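You operate a simulated robot arm through the tools that you are given. There is no shell and no other tool.

You run a simulated robot arm. Do the job below in one go: nothing can be reset, and whatever is moved stays where it is left.

JOB
Put things in order on the top of the grey table. At the end: the orange pad stands where the yellow pot stood; the yellow pot stands where the grey hub cap stood; the grey hub cap stands on top of the white sticker sheet (marked "35"); the silver socket from the top of the grey table is in the blue bin; whatever was shut is shut again. Leave all else as you found it, and nothing knocked over.

It is judged by the outcome, as a careful person would: the job done as asked, and still so three seconds after it is handed in. It fails if anything else is knocked over, pushed out of place, dropped, spilled or broken. A push-on lid holds only when it is set on centred and level and pressed home; a screw cap is set on level and turned clockwise until tight. Flat cloth is picked up by pressing the open fingertips on it (5 to 10 N) and closing them slowly along it; thin cloth reads only 2 to 8 mm in the jaws.

ROBOT AND FRAMES
A 7-joint arm with a two-finger parallel gripper, fixed in place. Base frame: the origin is at the foot of the arm, x ahead of it, y to its left, z up; the work surface is at about z = 0.844. Units: m, rad, N and s.
With the tool pointing down near the work surface it reaches from about 0.3 to 0.7 m from the base axis. Its first joint turns from -1.152 to 1.152 rad. Payload 1.57 kg.
The tool frame sits at the grasp point between the pads (the TCP): z along the fingers, y along the line on which they close. The tips reach 0.03 m beyond it. The gripper opens to 0.11 m. The fingers are 0.024 m wide and 0.012 m thick; the gripper's body (0.048 by 0.112 m) begins 0.078 m behind the TCP.
Orientation is that of the tool frame in the base frame, as [roll, pitch, yaw] about the fixed x, y, z axes, in that order (R = Rz(yaw) Ry(pitch) Rx(roll)). With the fingers straight down and closing along the base's y, the tool's x points along the base's -x, its y along +y and its z along -z.

CONTROLS
- The arm moves only by the tool servo_tool. Its argument "targets" is a list of rows, each a list of 7 numbers: the shift along the base's x, y, z in units of 25 mm (1.0 is 25 mm), then the turn, a rotation vector about the base's x, y, z in units of 8 degrees (1.0 is 8 degrees), then the finger opening in m, from 0 to 0.11. In form: [[tx, ty, tz, wx, wy, wz, claw], ...]. A call has 1 to 20 rows; each row shifts and turns the commanded pose from where the row before left it. A call with a number of a shift or a turn outside -1 to 1 is refused whole. Rows are played at 5 a second. More than 0.05 m and 0.15 rad between two rows, or a gripper value outside its range, and nothing of the call is played. A pose out of reach is approached as far as the arm can. The call stops where the force on the tool passes 40 N (or 10 N more than at its start, if that is more) or the arm is blocked; 0.2 s more then pass. The fingers move at their own pace (about 0.108 m/s each) and stop on an object; they squeeze with about 31 N. The grip force told is the motor's: it shows also when the fingers shut on nothing. Time passes only in rows, and 0.2 s behind the last, so rows that do not move let the fingers close. The reply holds the time, the measured pose of the TCP, the force on the tool along the base axes, the opening and the grip force, in the units named above and with some noise, with the torque about the TCP (base axes, N m) and any sound that the robot's microphone picked up, and new pictures: "pictures" is both (left out), scene, wrist or none.
- Cameras (640 x 400 px; columns grow to the right, rows downward): "scene" is fixed at [0.1527, -0.3839, 1.395]; the picture's right is [0.87, -0.49, 0.00], its down [-0.32, -0.56, -0.77] and it looks along [0.38, 0.67, -0.64] (base axes); focal length 290 px, centre (320, 200). "wrist" rides on the gripper at [0.07, 0.016, -0.141] in the tool frame; the picture's right is [-0.23, 0.97, 0.00], its down [-0.86, -0.20, -0.48] and it looks along [-0.47, -0.11, 0.88] (tool axes); focal length 222 px, centre (320, 200). There is no depth. A picture from a camera that has moved, and an enlarged one, comes with that camera's place and axes in the base frame and with its lens.
- inspect(camera, box): a new picture of the part [left, top, right, bottom] of that camera's present view, enlarged. The clock stands still meanwhile.
- hand_in(): hands the job in; it is judged then, once.

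Places have to be worked out from the pictures, the camera data and where the tool is seen. Open the gripper and draw the arm clear of the work before you hand the job in, unless the task says otherwise.

The tools are called after "Request:" by a JSON object that holds its "method" and its "body". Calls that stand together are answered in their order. servo_tool: Moves the arm, as the interface text tells. Its arguments: {"type":"object","properties":{"targets":{"type":"array","items":{"type":"array","items":{"type":"number"}}},"pictures":{"type":"string","enum":["both","scene","wrist","none"]}},"required":["targets"]} The other tools are called the same way: inspect (camera, box) takes an enlarged picture of a part of a camera's view; hand_in () hands the job in.

At the start:

```text
time: 0.0
tcp_pos: [0.3217, 0.0765, 1.1485]
tool_rot: [-3.141, -0.001, 3.141]
force: [0.6, 1.0, -0.6]
ft_torque: [0.01, 0.02, -0.01]
opening: 0.11
grasp_force: 0.1
```

scene: 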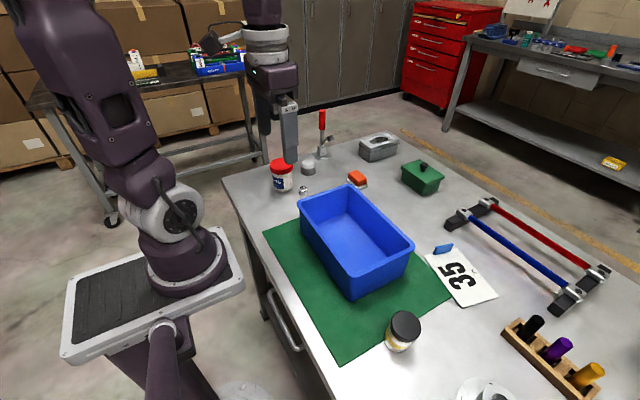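
wrist: 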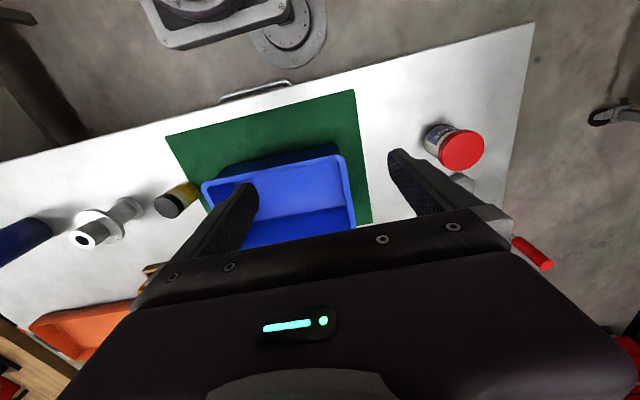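

I'll begin by looking closely at the table to identify the items: orange pad, yellow pot, grey hub cap, sticker sheet, silver socket, blue bin.

Request:
{"method": "inspect", "body": {"camera": "scene", "box": [240, 100, 460, 237]}}

Request:
{"method": "inspect", "body": {"camera": "scene", "box": [360, 230, 640, 400]}}

Request:
{"method": "inspect", "body": {"camera": "wrist", "box": [0, 150, 320, 350]}}

```text
2.91 times, centred on (350, 168) of scene
camera zoom: at [0.1527, -0.3839, 1.395], right [0.87, -0.49, 0.0], down [-0.32, -0.56, -0.77], along [0.38, 0.67, -0.64], focal length 843 px, centre (233, 292)
```

zoom: 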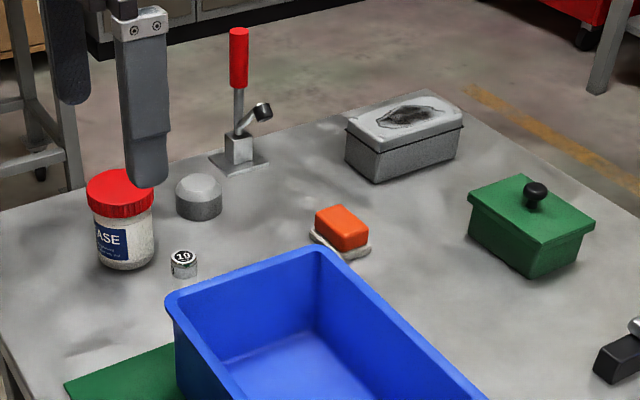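

```text
2.29 times, centred on (500, 315) of scene
camera zoom: at [0.1527, -0.3839, 1.395], right [0.87, -0.49, 0.0], down [-0.32, -0.56, -0.77], along [0.38, 0.67, -0.64], focal length 662 px, centre (-91, -63)
```

zoom: 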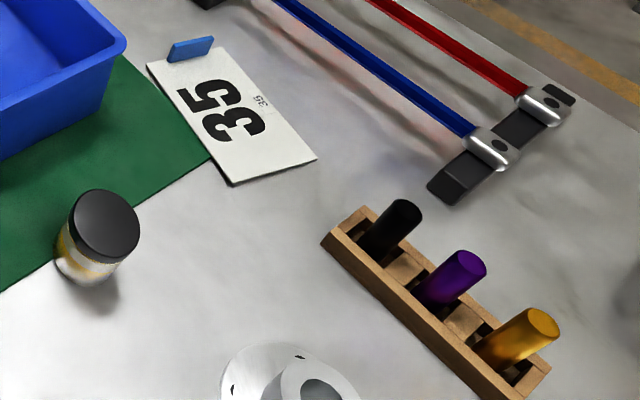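

```text
2.00 times, centred on (160, 250) of wrist
camera zoom: at [0.2527, 0.0936, 1.2892], right [0.23, 0.97, 0.0], down [0.86, -0.2, 0.48], along [0.47, -0.11, -0.88], focal length 444 px, centre (640, 100)
```

zoom: 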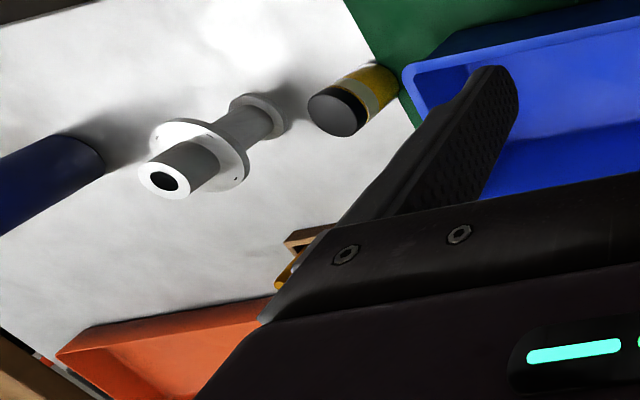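

I judge the socket ("10") at about (0.45, 0.24), the grey cap at (0.52, 0.34), the orange pad at (0.63, 0.22), the jar at (0.40, -0.24) and the sheet centre at (0.62, -0.20). I'll move the arm high over the -y side to see those items from above.

Request:
{"method": "servo_tool", "body": {"targets": [[1, -1, 0, 0, 0, 0, 0.11], [1, -1, 0, 0, 0, 0, 0.11], [1, -1, 0, 0, 0, 0, 0.11], [1, -1, 0, 0, 0, 0, 0.11], [1, -1, 0, 0, 0, 0, 0.11], [1, -1, 0, 0, 0, 0, 0.11], [0, -1, 0, 0, 0, 0, 0.11], [0, -1, 0, 0, 0, 0, 0.11], [0, -1, 0, 0, 0, 0, 0.11], [0, -1, 0, 0, 0, 0, 0.11], [0, 0, 0, 0, 0, 0, 0.11]]}}

```text
time: 2.4
tcp_pos: [0.4726, -0.1723, 1.1471]
tool_rot: [3.141, 0.001, -3.14]
force: [-0.4, 0.9, -0.3]
ft_torque: [0.01, -0.02, 0.0]
opening: 0.1101
grasp_force: 0.1
camera wrist: at [0.4029, -0.1558, 1.2881], right [0.23, 0.97, 0.0], down [0.86, -0.2, 0.48], along [0.47, -0.11, -0.88], focal length 222 px, centre (320, 200)
```

scene: 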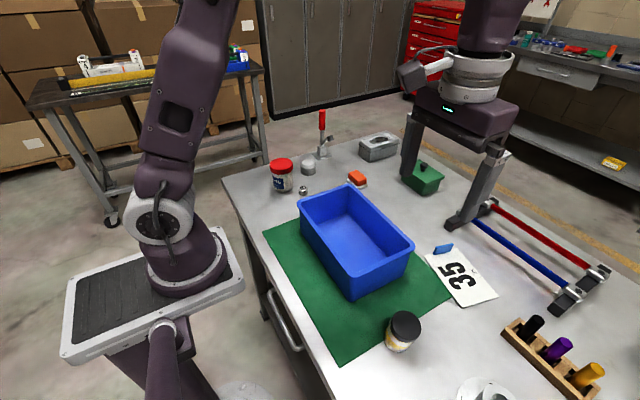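
wrist: 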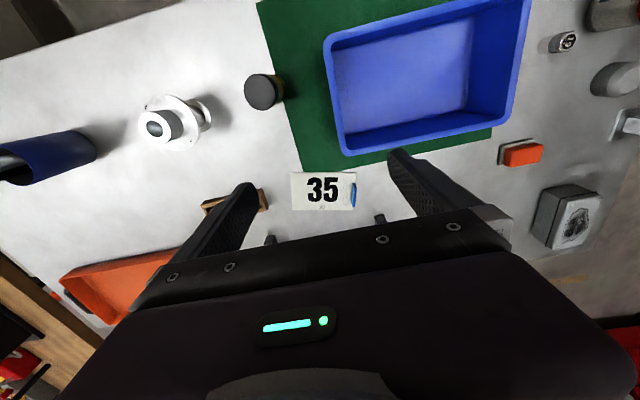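

Good overview from the wrist. I'll zoom on the key items from here.

Request:
{"method": "inspect", "body": {"camera": "wrist", "box": [480, 10, 640, 260]}}

Request:
{"method": "inspect", "body": {"camera": "wrist", "box": [200, 50, 400, 220]}}

Request:
{"method": "inspect", "body": {"camera": "wrist", "box": [0, 80, 240, 330]}}

```text
1.60 times, centred on (560, 135) of wrist
camera zoom: at [0.4029, -0.1558, 1.2881], right [0.23, 0.97, 0.0], down [0.86, -0.2, 0.48], along [0.47, -0.11, -0.88], focal length 355 px, centre (-64, 304)
```

zoom: 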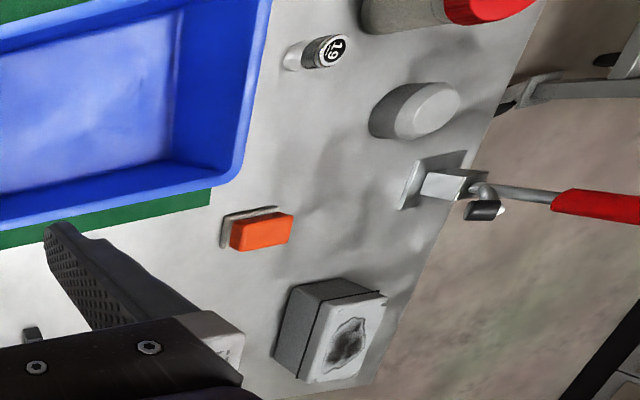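

```text
2.35 times, centred on (300, 135) of wrist
camera zoom: at [0.4029, -0.1558, 1.2881], right [0.23, 0.97, 0.0], down [0.86, -0.2, 0.48], along [0.47, -0.11, -0.88], focal length 523 px, centre (367, 353)
```

zoom: 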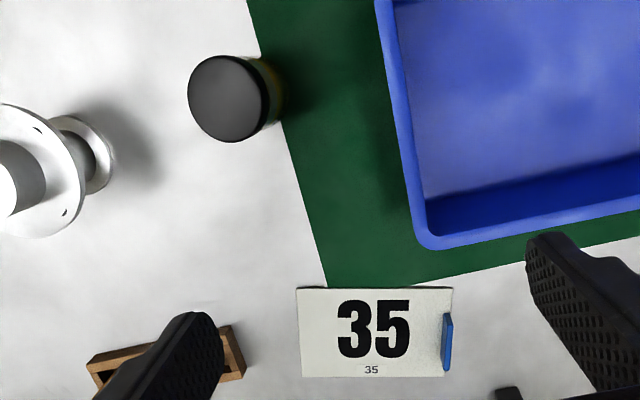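

```text
1.60 times, centred on (120, 205) of wrist
camera zoom: at [0.4029, -0.1558, 1.2881], right [0.23, 0.97, 0.0], down [0.86, -0.2, 0.48], along [0.47, -0.11, -0.88], focal length 355 px, centre (640, 192)
```

zoom: 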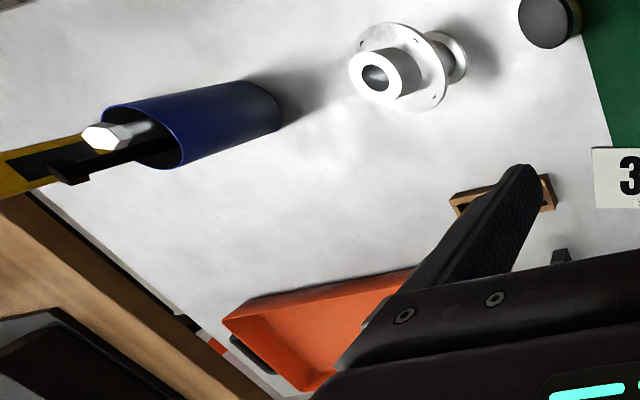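

The jar triangulates to about (0.399, -0.245) with its lid at z≈0.92, diameter ≈0.05. Next I go high over the grey cap (≈(0.518, 0.335)) to localise it, the socket and the pad from near.

Request:
{"method": "servo_tool", "body": {"targets": [[0.1, 1, 0, 0, 0, 0, 0.11], [0.1, 1, 0, 0, 0, 0, 0.11], [0.1, 1, 0, 0, 0, 0, 0.11], [0.1, 1, 0, 0, 0, 0, 0.11], [0.1, 1, 0, 0, 0, 0, 0.11], [0.1, 1, 0, 0, 0, 0, 0.11], [0.1, 1, 0, 0, 0, 0, 0.11], [0.1, 1, 0, 0, 0, 0, 0.11], [0.1, 1, 0, 0, 0, 0, 0.11], [0.1, 1, 0, 0, 0, 0, 0.11], [0.1, 1, 0, 0, 0, 0, 0.11], [0.1, 1, 0, 0, 0, 0, 0.11], [0.1, 1, 0, 0, 0, 0, 0.11], [0.1, 1, 0, 0, 0, 0, 0.11], [0.1, 1, 0, 0, 0, 0, 0.11], [0.1, 1, 0, 0, 0, 0, 0.11], [0.1, 1, 0, 0, 0, 0, 0.11], [0.1, 1, 0, 0, 0, 0, 0.11], [0, 1, 0, 0, 0, 0, 0.11], [0, 1, 0, 0, 0, 0, 0.11]]}}

```text
time: 6.6
tcp_pos: [0.5137, 0.3259, 1.1472]
tool_rot: [3.141, 0.0, 3.14]
force: [-0.2, 0.2, -0.1]
ft_torque: [-0.02, 0.03, -0.02]
opening: 0.11
grasp_force: 0.0
camera wrist: at [0.4453, 0.3419, 1.2893], right [0.23, 0.97, 0.0], down [0.86, -0.2, 0.48], along [0.47, -0.11, -0.88], focal length 222 px, centre (320, 200)
```

scene: 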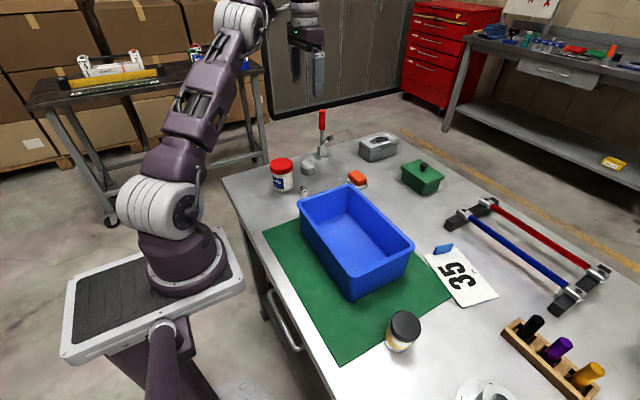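
wrist: 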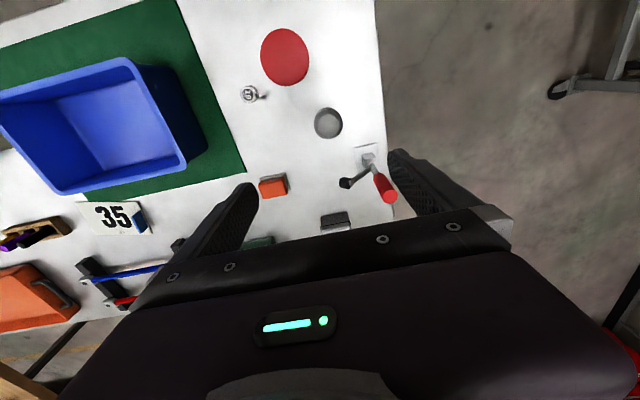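

Request:
{"method": "inspect", "body": {"camera": "wrist", "box": [230, 70, 400, 220]}}

```text
2.67 times, centred on (315, 145) of wrist
camera zoom: at [0.4453, 0.3419, 1.2893], right [0.23, 0.97, 0.0], down [0.86, -0.2, 0.48], along [0.47, -0.11, -0.88], focal length 592 px, centre (333, 347)
```

zoom: 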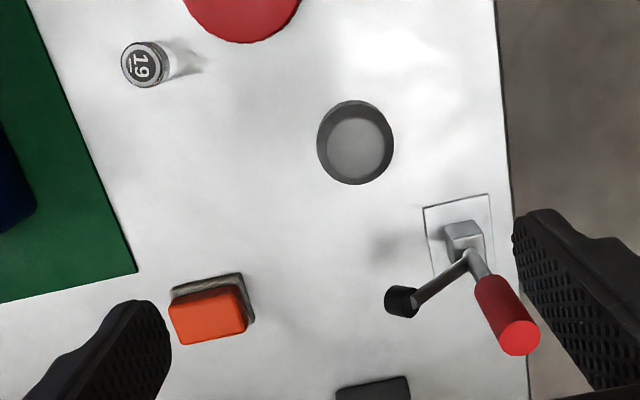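

The cap centre works out at about (0.520, 0.340), Ø≈0.053; the pad at (0.616, 0.203), about 0.065 (y) × 0.05 (x). I centre over the cap and descend to z≈0.95, and take a closer look at the pad.

Request:
{"method": "servo_tool", "body": {"targets": [[0.25, 0.56, -0.5, 0, 0, 0, 0.11], [0, 0, -1, 0, 0, 0, 0.11], [0, 0, -1, 0, 0, 0, 0.11], [0, 0, -1, 0, 0, 0, 0.11], [0, 0, -1, 0, 0, 0, 0.11], [0, 0, -1, 0, 0, 0, 0.11], [0, 0, -1, 0, 0, 0, 0.11], [0, 0, -1, 0, 0, 0, 0.11], [0, 0, 0, 0, 0, 0, 0.11]]}}

Request:
{"method": "inspect", "body": {"camera": "scene", "box": [330, 155, 390, 200]}}

Request:
{"method": "inspect", "body": {"camera": "scene", "box": [260, 100, 360, 200]}}

```text
time: 8.6
tcp_pos: [0.5233, 0.3404, 0.9578]
tool_rot: [-3.141, -0.001, -3.141]
force: [1.0, 0.1, -0.2]
ft_torque: [0.0, -0.02, -0.01]
opening: 0.1099
grasp_force: 0.1
out of reach, approached as far as the arm can: row 1
camera wrist: at [0.4529, 0.3568, 1.1005], right [0.23, 0.97, 0.0], down [0.86, -0.2, 0.48], along [0.47, -0.11, -0.88], focal length 222 px, centre (320, 200)
```

scene: 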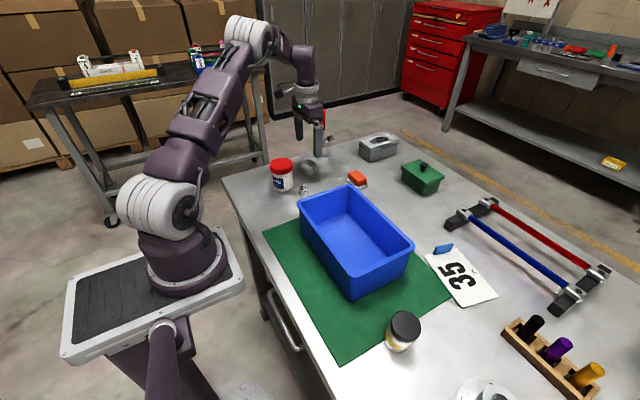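
wrist: 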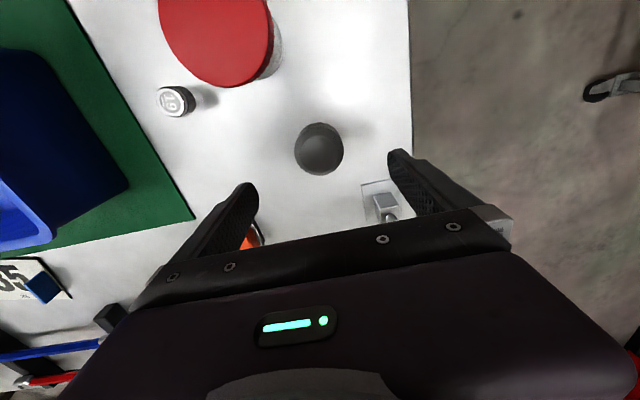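

```text
8.89 times, centred on (360, 178) of scene
camera zoom: at [0.1527, -0.3839, 1.395], right [0.87, -0.49, 0.0], down [-0.32, -0.56, -0.77], along [0.38, 0.67, -0.64], focal length 2576 px, centre (-36, 400)
```

zoom: 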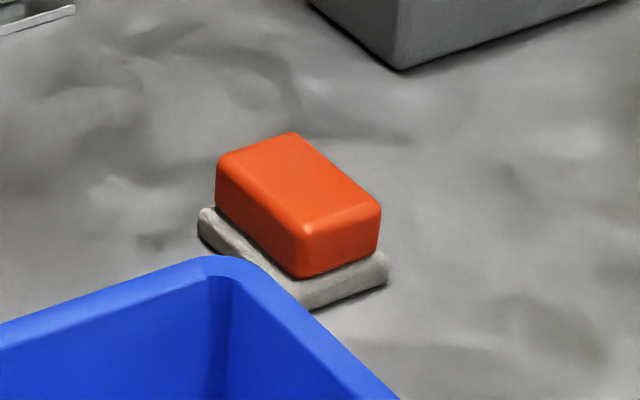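

```text
4.00 times, centred on (310, 150) of scene
camera zoom: at [0.1527, -0.3839, 1.395], right [0.87, -0.49, 0.0], down [-0.32, -0.56, -0.77], along [0.38, 0.67, -0.64], focal length 1159 px, centre (360, 400)
```

zoom: 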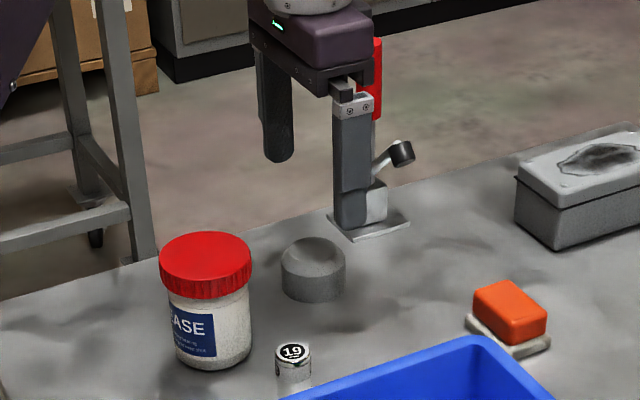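

The cap is a low dome centred at about (0.5195, 0.341). I lower to TCP z≈0.879 so the tips straddle its cylindrical part, then close.

Request:
{"method": "servo_tool", "body": {"targets": [[-0.14, 0.02, -0.8, 0, 0, 0, 0.11], [0, 0, -0.8, 0, 0, 0, 0.11], [0, 0, -0.8, 0, 0, 0, 0.11], [0, 0, -0.73, 0, 0, 0, 0.11], [0, 0, 0, 0, 0, 0, 0.11]]}}

```text
time: 9.8
tcp_pos: [0.5201, 0.343, 0.8813]
tool_rot: [-3.141, 0.001, -3.141]
force: [-0.1, -0.6, 0.2]
ft_torque: [0.0, -0.01, -0.03]
opening: 0.1099
grasp_force: 0.0
camera wrist: at [0.4504, 0.36, 1.0236], right [0.23, 0.97, 0.0], down [0.86, -0.2, 0.48], along [0.47, -0.11, -0.88], focal length 222 px, centre (320, 200)
```

scene: 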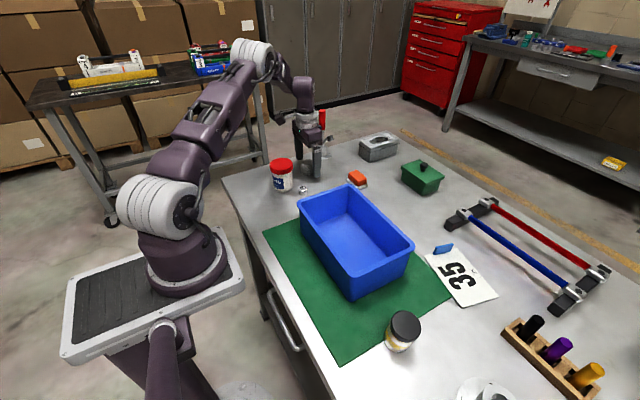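
wrist: 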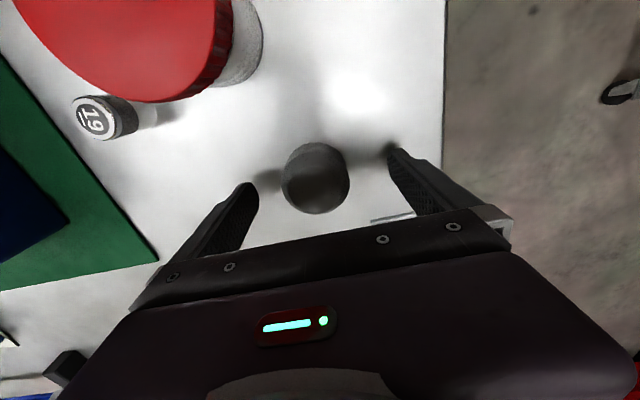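

The cap sits between the tips, slightly to the -y side. I shift a bit and close gently.

Request:
{"method": "servo_tool", "body": {"targets": [[0, -0.12, 0, 0, 0, 0, 0.11], [0, 0, 0, 0, 0, 0, 0.08], [0, 0, 0, 0, 0, 0, 0.065], [0, 0, 0, 0, 0, 0, 0.055], [0, 0, 0, 0, 0, 0, 0.045], [0, 0, 0, 0, 0, 0, 0.03], [0, 0, 0, 0, 0, 0, 0.03]]}}

```text
time: 11.4
tcp_pos: [0.5192, 0.3397, 0.8832]
tool_rot: [3.14, 0.001, 3.142]
force: [0.0, -0.5, 0.9]
ft_torque: [-0.06, 0.01, -0.01]
opening: 0.0506
grasp_force: 31.3
camera wrist: at [0.4497, 0.3564, 1.0245], right [0.23, 0.97, 0.0], down [0.86, -0.2, 0.48], along [0.47, -0.11, -0.88], focal length 222 px, centre (320, 200)
```

scene: 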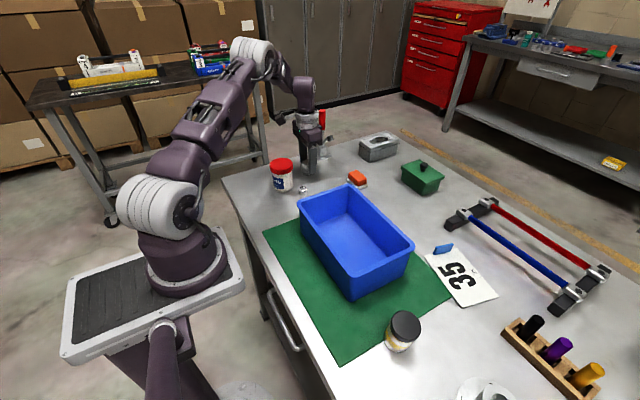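
wrist: 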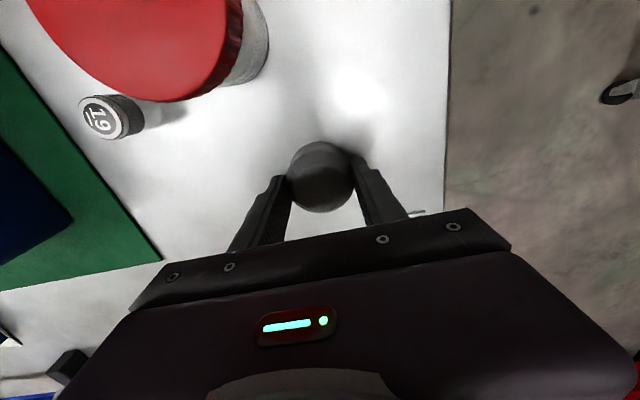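

The cap is gripped (opening 0.0506). I lift it straight up by 0.175 m and check that it stays held.

Request:
{"method": "servo_tool", "body": {"targets": [[0, 0, 0.5, 0, 0, 0, 0.03], [0, 0, 1, 0, 0, 0, 0.03], [0, 0, 1, 0, 0, 0, 0.03], [0, 0, 1, 0, 0, 0, 0.03], [0, 0, 1, 0, 0, 0, 0.03], [0, 0, 1, 0, 0, 0, 0.03], [0, 0, 1, 0, 0, 0, 0.03], [0, 0, 0.5, 0, 0, 0, 0.03], [0, -0.5, 0, 0, 0, 0, 0.03], [0.2, -1, 0, 0, 0, 0, 0.03], [0.2, -1, 0, 0, 0, 0, 0.03], [0.2, -1, 0, 0, 0, 0, 0.03], [0.2, -1, 0, 0, 0, 0, 0.03], [0.2, -1, 0, 0, 0, 0, 0.03], [0.2, -1, 0, 0, 0, 0, 0.03], [0.2, -1, 0, 0, 0, 0, 0.03]]}}

```text
time: 14.8
tcp_pos: [0.5524, 0.1512, 1.0579]
tool_rot: [3.141, -0.001, -3.141]
force: [-0.7, -0.2, -0.7]
ft_torque: [0.04, 0.01, 0.0]
opening: 0.0508
grasp_force: 30.6
camera wrist: at [0.4845, 0.1671, 1.1998], right [0.23, 0.97, 0.0], down [0.85, -0.2, 0.48], along [0.47, -0.11, -0.88], focal length 222 px, centre (320, 200)
```

scene: 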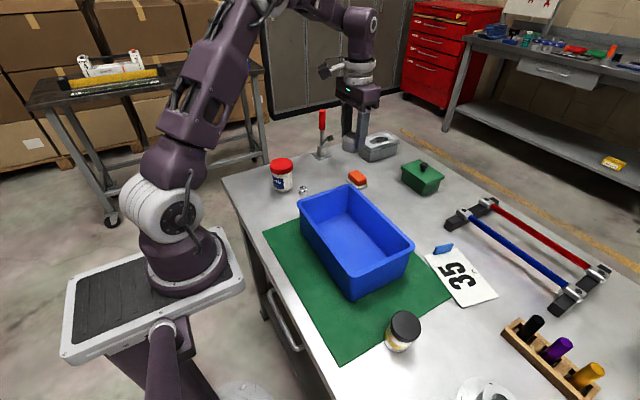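
wrist: 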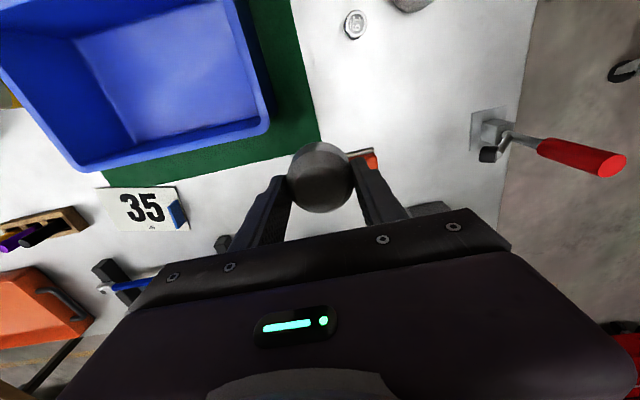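

The cap is held. I carry it on to above the sheet at (0.618, -0.208).

Request:
{"method": "servo_tool", "body": {"targets": [[0.19, -1, 0, 0, 0, 0, 0.03], [0.19, -1, 0, 0, 0, 0, 0.03], [0.19, -1, 0, 0, 0, 0, 0.03], [0.19, -1, 0, 0, 0, 0, 0.03], [0.19, -1, 0, 0, 0, 0, 0.03], [0.19, -1, 0, 0, 0, 0, 0.03], [0.19, -1, 0, 0, 0, 0, 0.03], [0.19, -1, 0, 0, 0, 0, 0.03], [0.19, -1, 0, 0, 0, 0, 0.03], [0.19, -1, 0, 0, 0, 0, 0.03], [0.19, -1, 0, 0, 0, 0, 0.03], [0.19, -1, 0, 0, 0, 0, 0.03], [0.19, -1, 0, 0, 0, 0, 0.03], [0.15, -0.5, 0, 0, 0, 0, 0.03], [0, 0, -0.5, 0, 0, 0, 0.03], [0, 0, -0.5, 0, 0, 0, 0.03], [0, 0, -0.5, 0, 0, 0, 0.03], [0, 0, 0, 0, 0, 0, 0.03]]}}

```text
time: 18.6
tcp_pos: [0.6226, -0.1856, 1.0194]
tool_rot: [-3.141, 0.001, -3.141]
force: [-0.9, 0.1, -0.5]
ft_torque: [0.01, 0.0, 0.03]
opening: 0.0506
grasp_force: 31.2
camera wrist: at [0.552, -0.1696, 1.1614], right [0.23, 0.97, 0.0], down [0.86, -0.2, 0.48], along [0.47, -0.11, -0.88], focal length 222 px, centre (320, 200)
```

scene: 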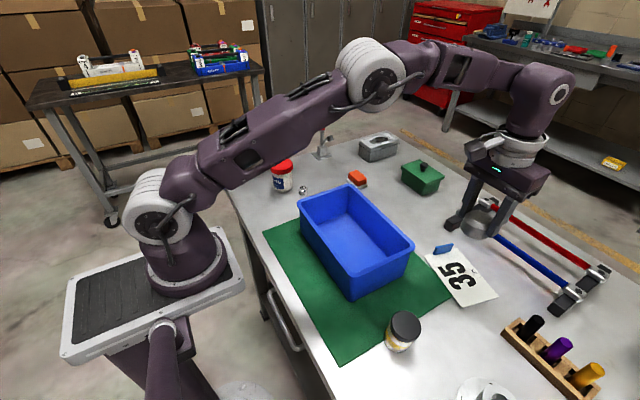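
wrist: 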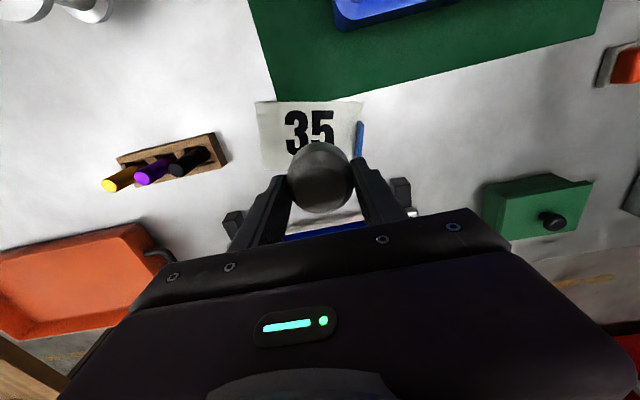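

Sheet corners from this view confirm its centre at (0.618, -0.202). I shift over it and lower to z≈0.90.

Request:
{"method": "servo_tool", "body": {"targets": [[-0.18, -0.9, 0, 0, 0, 0, 0.03], [0, 0, -1, 0, 0, 0, 0.03], [0, 0, -1, 0, 0, 0, 0.03], [0, 0, -1, 0, 0, 0, 0.03], [0, 0, -1, 0, 0, 0, 0.03], [0, 0, -0.7, 0, 0, 0, 0.03], [0, 0, 0, 0, 0, 0, 0.03]]}}

```text
time: 20.2
tcp_pos: [0.6174, -0.2093, 0.8994]
tool_rot: [-3.14, 0.0, -3.141]
force: [0.8, -0.3, -0.4]
ft_torque: [-0.01, 0.0, 0.0]
opening: 0.0504
grasp_force: 31.5
camera wrist: at [0.5473, -0.1928, 1.0415], right [0.23, 0.97, 0.0], down [0.86, -0.2, 0.48], along [0.47, -0.11, -0.88], focal length 222 px, centre (320, 200)
```

scene: 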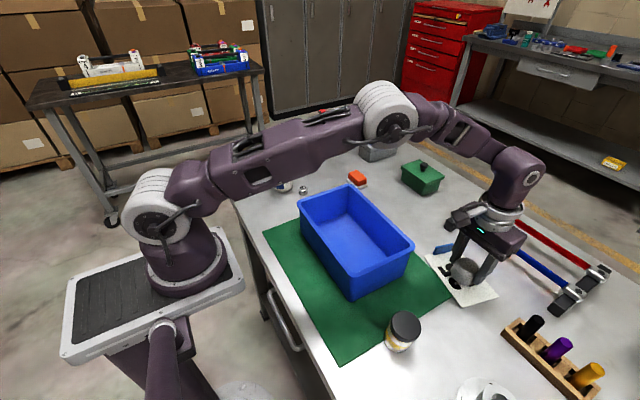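
wrist: 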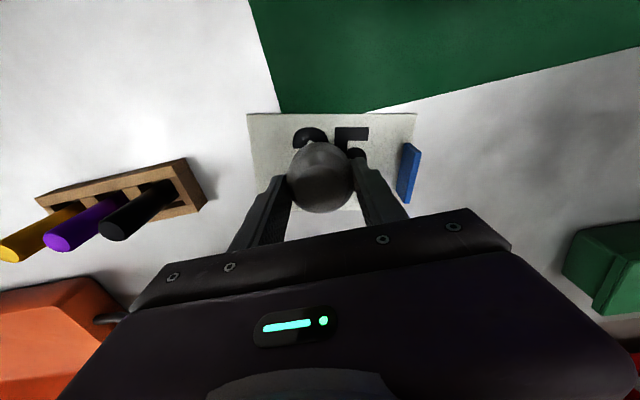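

Over the sheet, clear of the blue tag. I lower in small steps to contact.

Request:
{"method": "servo_tool", "body": {"targets": [[0, 0, -0.25, 0, 0, 0, 0.03], [0, 0, -0.2, 0, 0, 0, 0.03], [0, 0, -0.08, 0, 0, 0, 0.03], [0, 0, 0, 0, 0, 0, 0.03]], "pictures": "wrist"}}

```text
time: 21.2
tcp_pos: [0.6174, -0.2079, 0.8894]
tool_rot: [-3.141, 0.002, 3.141]
force: [0.8, 0.5, 7.6]
ft_torque: [0.15, 0.16, -0.04]
opening: 0.0508
grasp_force: 31.2
camera wrist: at [0.5474, -0.1922, 1.0305], right [0.23, 0.97, 0.0], down [0.85, -0.2, 0.48], along [0.47, -0.11, -0.88], focal length 222 px, centre (320, 200)
```

wrist: 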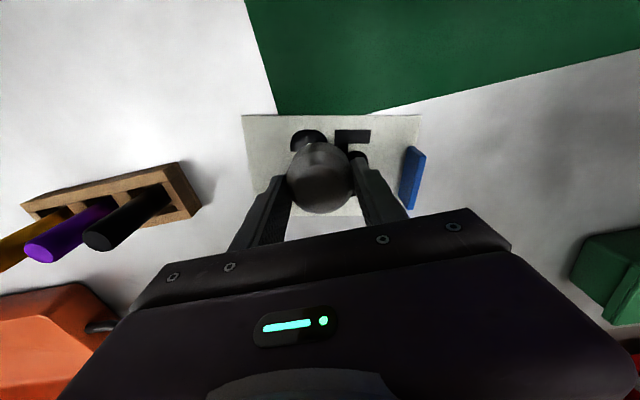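

Contact: 7.6 N upward at z=0.889. I open slowly to 0.07 to release, and look.

Request:
{"method": "servo_tool", "body": {"targets": [[0, 0, 0, 0, 0, 0, 0.052], [0, 0, 0, 0, 0, 0, 0.056], [0, 0, 0, 0, 0, 0, 0.062], [0, 0, 0, 0, 0, 0, 0.072], [0, 0, 0, 0, 0, 0, 0.072]]}}

Request:
{"method": "inspect", "body": {"camera": "scene", "box": [410, 200, 530, 320]}}

```text
time: 22.4
tcp_pos: [0.618, -0.2096, 0.8888]
tool_rot: [3.141, 0.001, 3.141]
force: [-0.1, -1.0, -0.2]
ft_torque: [-0.01, 0.0, -0.01]
opening: 0.072
grasp_force: 0.1
camera wrist: at [0.5473, -0.1923, 1.0301], right [0.23, 0.97, 0.0], down [0.86, -0.2, 0.48], along [0.47, -0.11, -0.88], focal length 222 px, centre (320, 200)
```

scene: 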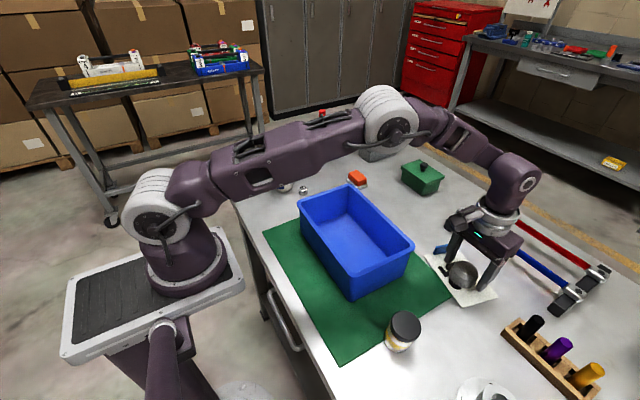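
wrist: 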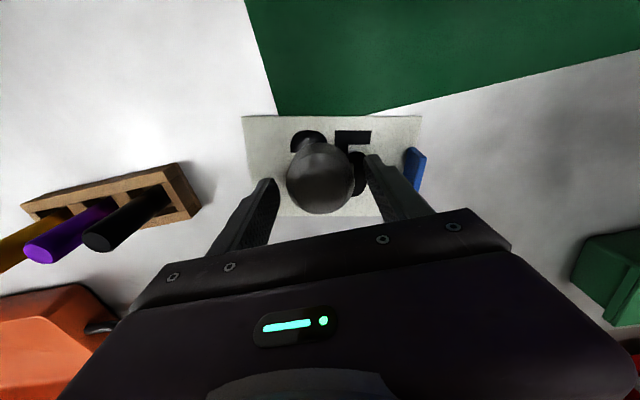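

```text
3.33 times, centred on (470, 260) of scene
camera zoom: at [0.1527, -0.3839, 1.395], right [0.87, -0.49, 0.0], down [-0.32, -0.56, -0.77], along [0.38, 0.67, -0.64], focal length 966 px, centre (-180, 0)
```

zoom: 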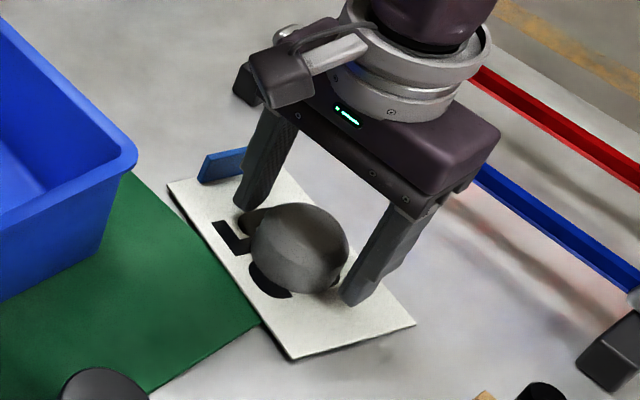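

Released. I rise straight up and inspect whether the cap stands flat.

Request:
{"method": "servo_tool", "body": {"targets": [[0, 0, 0.3, 0, 0, 0, 0.072], [0, 0, 0.7, 0, 0, 0, 0.072], [0, 0, 1, 0, 0, 0, 0.08], [0, 0, 1, 0, 0, 0, 0.09], [0, 0, 1, 0, 0, 0, 0.11], [0, 0, 1, 0, 0, 0, 0.11], [0, 0, 1, 0, 0, 0, 0.11], [0, 0, 0, 0, 0, 0, 0.11]]}}

Request:
{"method": "inspect", "body": {"camera": "scene", "box": [410, 220, 530, 320]}}

Request:
{"method": "inspect", "body": {"camera": "wrist", "box": [220, 80, 420, 220]}}

```text
time: 24.2
tcp_pos: [0.6153, -0.2106, 1.0401]
tool_rot: [3.141, -0.001, -3.141]
force: [0.1, -0.5, 0.8]
ft_torque: [-0.01, -0.02, -0.02]
opening: 0.1102
grasp_force: 0.1
camera wrist: at [0.547, -0.194, 1.1816], right [0.23, 0.97, 0.0], down [0.86, -0.2, 0.48], along [0.47, -0.11, -0.88], focal length 222 px, centre (320, 200)
```

scene: 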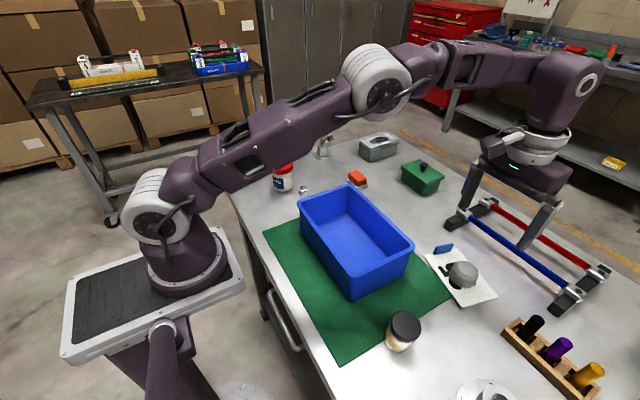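
wrist: 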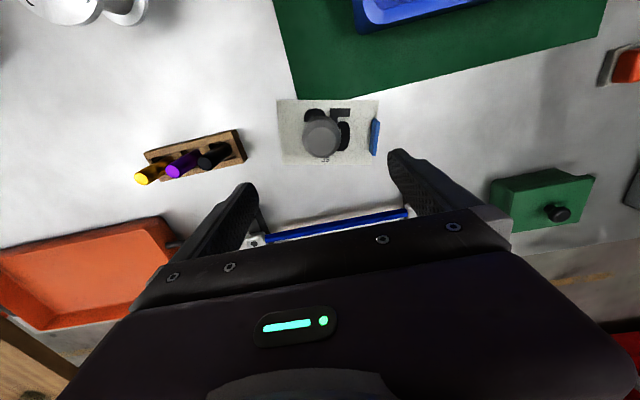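

```text
4.00 times, centred on (470, 270) of scene
camera zoom: at [0.1527, -0.3839, 1.395], right [0.87, -0.49, 0.0], down [-0.32, -0.56, -0.77], along [0.38, 0.67, -0.64], focal length 1159 px, centre (-280, -80)
```

zoom: 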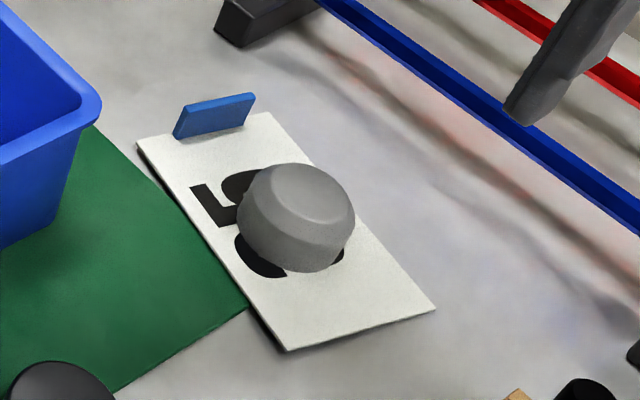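

```text
2.86 times, centred on (320, 150) of wrist
camera zoom: at [0.547, -0.194, 1.1816], right [0.23, 0.97, 0.0], down [0.86, -0.2, 0.48], along [0.47, -0.11, -0.88], focal length 635 px, centre (320, 343)
```

zoom: 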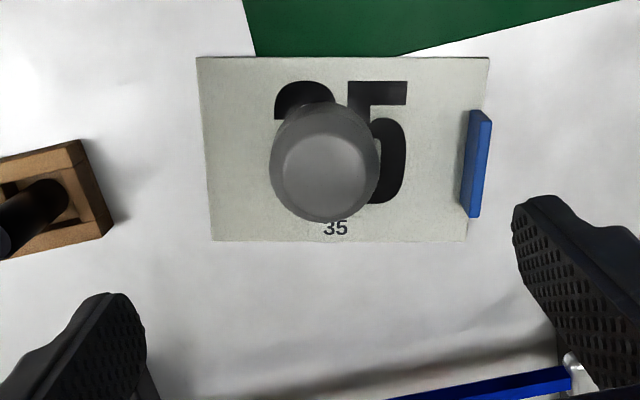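

The cap stands flat on the sheet, sheet and tag unmoved. Next the yellow pot at about (0.399, -0.245): move above it and look.

Request:
{"method": "servo_tool", "body": {"targets": [[-0.5, -0.1, 1, 0, 0, 0, 0.11], [-1, -0.2, 0.6, 0, 0, 0, 0.11], [-1, -0.2, 0, 0, 0, 0, 0.11], [-1, -0.2, 0, 0, 0, 0, 0.11], [-1, -0.2, 0, 0, 0, 0, 0.11], [-1, -0.2, 0, 0, 0, 0, 0.11], [-1, -0.2, 0, 0, 0, 0, 0.11], [-1, -0.1, 0, 0, 0, 0, 0.11], [-1, 0, 0, 0, 0, 0, 0.11], [0, 0, 0, 0, 0, 0, 0.11]]}}

Request:
{"method": "inspect", "body": {"camera": "wrist", "box": [220, 60, 420, 220]}}

Request:
{"method": "inspect", "body": {"camera": "scene", "box": [360, 290, 450, 370]}}

```text
time: 26.4
tcp_pos: [0.4055, -0.2415, 1.0784]
tool_rot: [-3.141, -0.001, -3.141]
force: [-0.4, 1.0, 0.5]
ft_torque: [-0.01, 0.02, 0.0]
opening: 0.1101
grasp_force: 0.0
camera wrist: at [0.3356, -0.2255, 1.2192], right [0.23, 0.97, 0.0], down [0.86, -0.2, 0.48], along [0.47, -0.11, -0.88], focal length 222 px, centre (320, 200)
```

scene: 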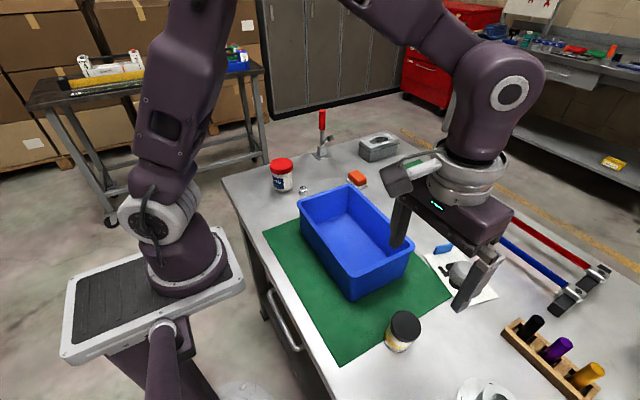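
wrist: 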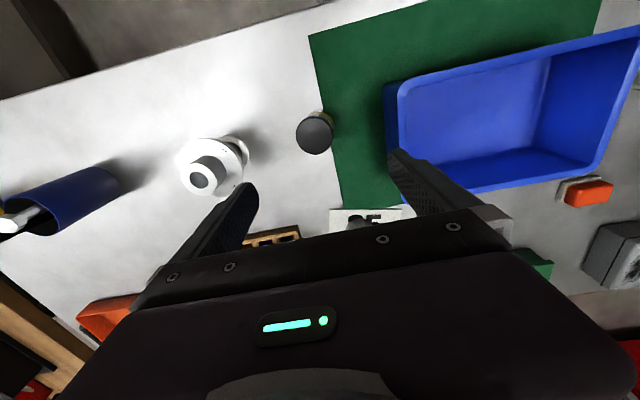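

```text
2.50 times, centred on (320, 140) of wrist
camera zoom: at [0.3356, -0.2255, 1.2192], right [0.23, 0.97, 0.0], down [0.86, -0.2, 0.48], along [0.47, -0.11, -0.88], focal length 555 px, centre (320, 350)
```

zoom: 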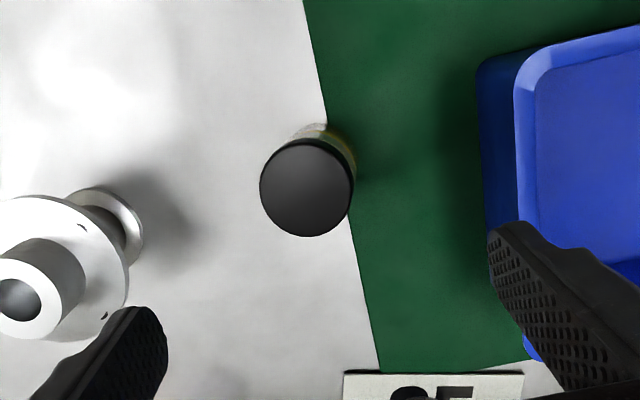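

```text
5.00 times, centred on (405, 330) of scene
camera zoom: at [0.1527, -0.3839, 1.395], right [0.87, -0.49, 0.0], down [-0.32, -0.56, -0.77], along [0.38, 0.67, -0.64], focal length 1449 px, centre (-105, -450)
```

zoom: 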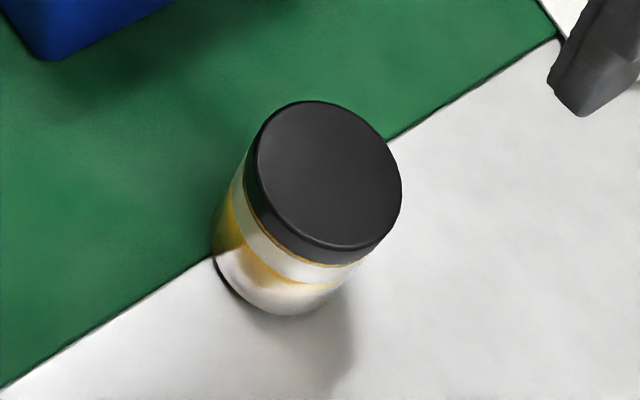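

The pot (glass jar, black lid shut) is centred at about (0.399, -0.247), Ø 0.05. I centre over it and descend with the fingers at 0.09, stopping at z≈0.90 for a look.

Request:
{"method": "servo_tool", "body": {"targets": [[-0.26, -0.2, 0, 0, 0, 0, 0.09], [0, 0, -1, 0, 0, 0, 0.09], [0, 0, -1, 0, 0, 0, 0.09], [0, 0, -1, 0, 0, 0, 0.09], [0, 0, -1, 0, 0, 0, 0.09], [0, 0, 0, 0, 0, 0, 0.09]]}}

```text
time: 27.8
tcp_pos: [0.3968, -0.2475, 0.9796]
tool_rot: [3.141, 0.002, 3.141]
force: [0.2, 0.1, -0.1]
ft_torque: [-0.01, 0.03, -0.01]
opening: 0.0899
grasp_force: 0.1
camera wrist: at [0.3272, -0.2317, 1.122], right [0.23, 0.97, 0.0], down [0.86, -0.2, 0.48], along [0.47, -0.11, -0.88], focal length 222 px, centre (320, 200)
```

scene: 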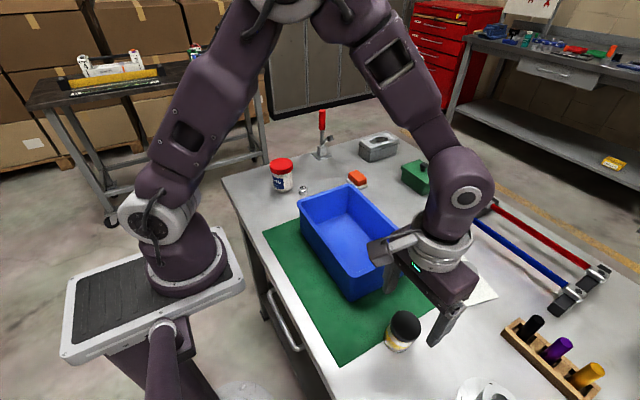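
wrist: 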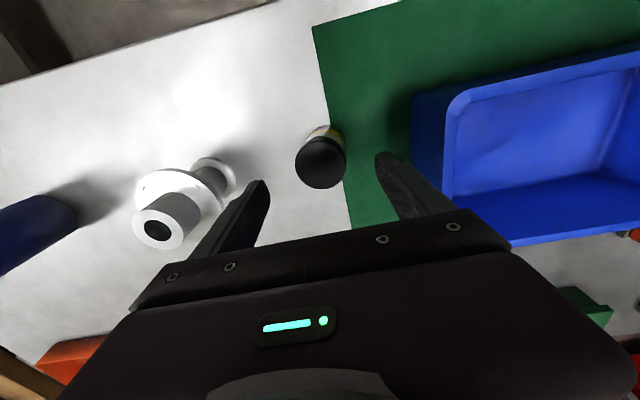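

The pot is centred under the tool ((0.397, -0.247)). I go down to z≈0.882 around its body.

Request:
{"method": "servo_tool", "body": {"targets": [[0, 0, -0.8, 0, 0, 0, 0.09], [0, 0, -0.8, 0, 0, 0, 0.09], [0, 0, -0.8, 0, 0, 0, 0.09], [0, 0, -0.8, 0, 0, 0, 0.09], [0, 0, -0.7, 0, 0, 0, 0.09], [0, 0, 0, 0, 0, 0, 0.09]]}}

```text
time: 29.2
tcp_pos: [0.3956, -0.2474, 0.8799]
tool_rot: [-3.141, -0.002, -3.141]
force: [0.1, -0.8, -0.2]
ft_torque: [-0.02, -0.05, 0.0]
opening: 0.0902
grasp_force: 0.0
camera wrist: at [0.3271, -0.2315, 1.0223], right [0.23, 0.97, 0.0], down [0.85, -0.2, 0.48], along [0.47, -0.11, -0.88], focal length 222 px, centre (320, 200)
```

scene: 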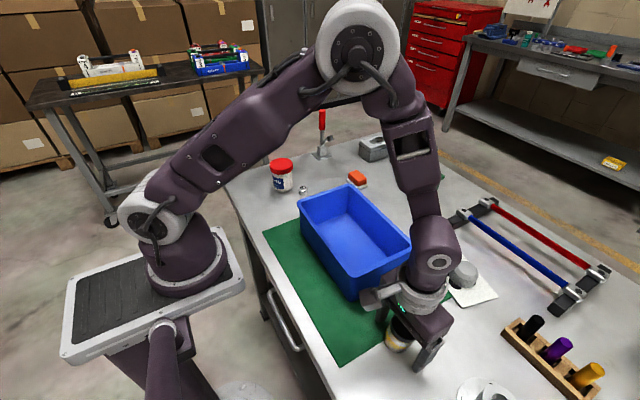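
wrist: 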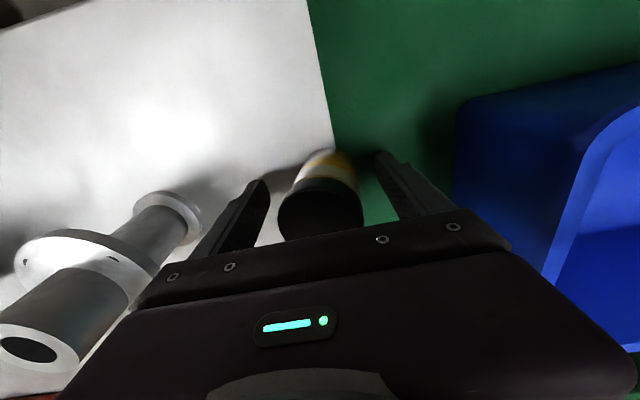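

The jar is between the fingers. I close gradually.

Request:
{"method": "servo_tool", "body": {"targets": [[0, 0, 0, 0, 0, 0, 0.075], [0, 0, 0, 0, 0, 0, 0.065], [0, 0, 0, 0, 0, 0, 0.058], [0, 0, 0, 0, 0, 0, 0.052], [0, 0, 0, 0, 0, 0, 0.045], [0, 0, 0, 0, 0, 0, 0.03], [0, 0, 0, 0, 0, 0, 0.03]]}}

Request:
{"method": "inspect", "body": {"camera": "wrist", "box": [220, 110, 420, 260]}}

```text
time: 30.8
tcp_pos: [0.3969, -0.2475, 0.88]
tool_rot: [-3.141, 0.0, 3.141]
force: [-0.2, 0.8, 0.2]
ft_torque: [0.09, -0.01, -0.02]
opening: 0.0497
grasp_force: 31.1
camera wrist: at [0.3271, -0.2315, 1.0226], right [0.23, 0.97, 0.0], down [0.86, -0.2, 0.48], along [0.47, -0.11, -0.88], focal length 222 px, centre (320, 200)
```

scene: 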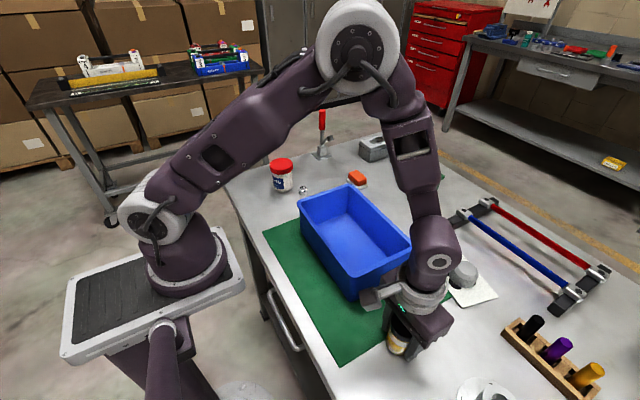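
wrist: 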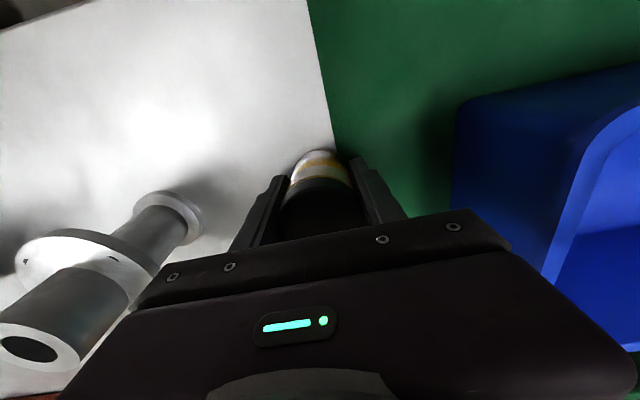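

```text
2.67 times, centred on (320, 185) of wrist
camera zoom: at [0.3271, -0.2315, 1.0226], right [0.23, 0.97, 0.0], down [0.86, -0.2, 0.48], along [0.47, -0.11, -0.88], focal length 592 px, centre (320, 240)
```

zoom: 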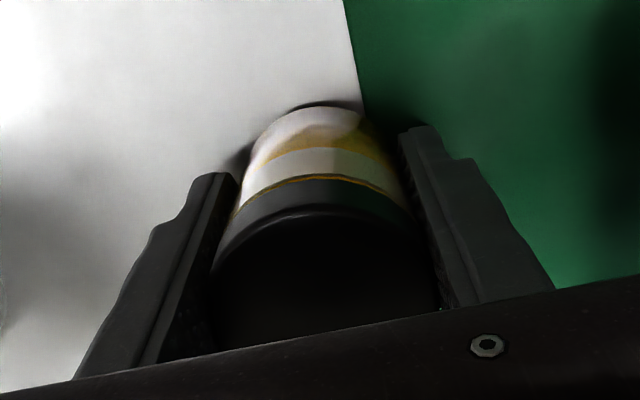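

Gripped (0.0497). I lift gently and check the jar and lid come up together.

Request:
{"method": "servo_tool", "body": {"targets": [[0, 0, 0.2, 0, 0, 0, 0.03], [0, 0, 0.4, 0, 0, 0, 0.03], [0, 0, 0.6, 0, 0, 0, 0.03], [0, 0, 0.8, 0, 0, 0, 0.03], [0, 0, 1, 0, 0, 0, 0.03], [0, 0, 1, 0, 0, 0, 0.03], [0, 0, 1, 0, 0, 0, 0.03], [0, 0, 1, 0, 0, 0, 0.03], [0, 0, 1, 0, 0, 0, 0.03], [0, 0, 1, 0, 0, 0, 0.03], [0, 0, 0.8, 0, 0, 0, 0.03], [0, 0, 0, 0, 0, 0, 0.03]]}}

Request:
{"method": "inspect", "body": {"camera": "scene", "box": [350, 200, 510, 350]}}

```text
time: 33.4
tcp_pos: [0.3967, -0.2481, 1.1]
tool_rot: [-3.141, -0.001, -3.141]
force: [0.1, -0.2, -1.4]
ft_torque: [0.0, 0.01, 0.01]
opening: 0.0496
grasp_force: 30.7
camera wrist: at [0.3272, -0.2324, 1.2429], right [0.23, 0.97, 0.0], down [0.86, -0.2, 0.48], along [0.47, -0.11, -0.88], focal length 222 px, centre (320, 200)
```

scene: 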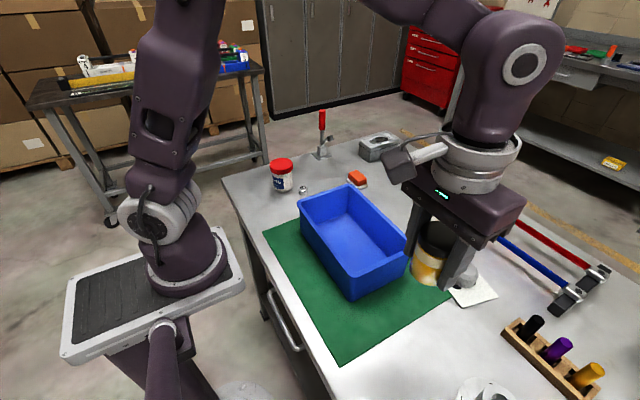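
wrist: 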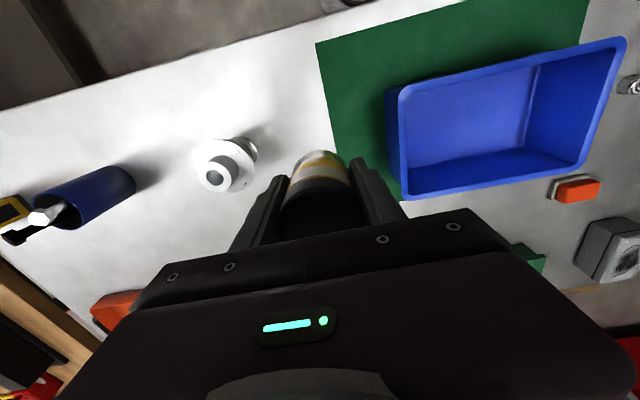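

```text
2.67 times, centred on (430, 275) of scene
camera zoom: at [0.1527, -0.3839, 1.3949], right [0.87, -0.49, 0.0], down [-0.32, -0.56, -0.77], along [0.38, 0.67, -0.64], focal length 773 px, centre (27, 0)
```

zoom: 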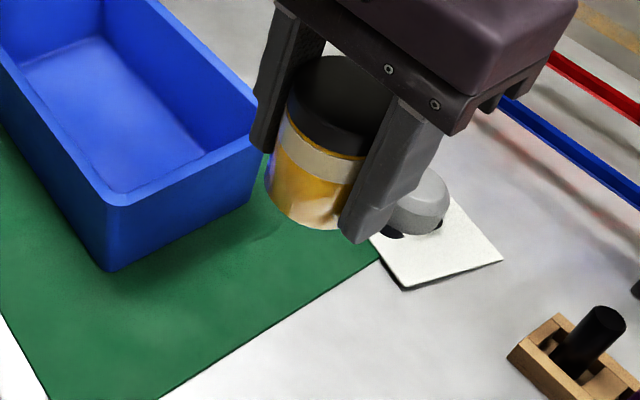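

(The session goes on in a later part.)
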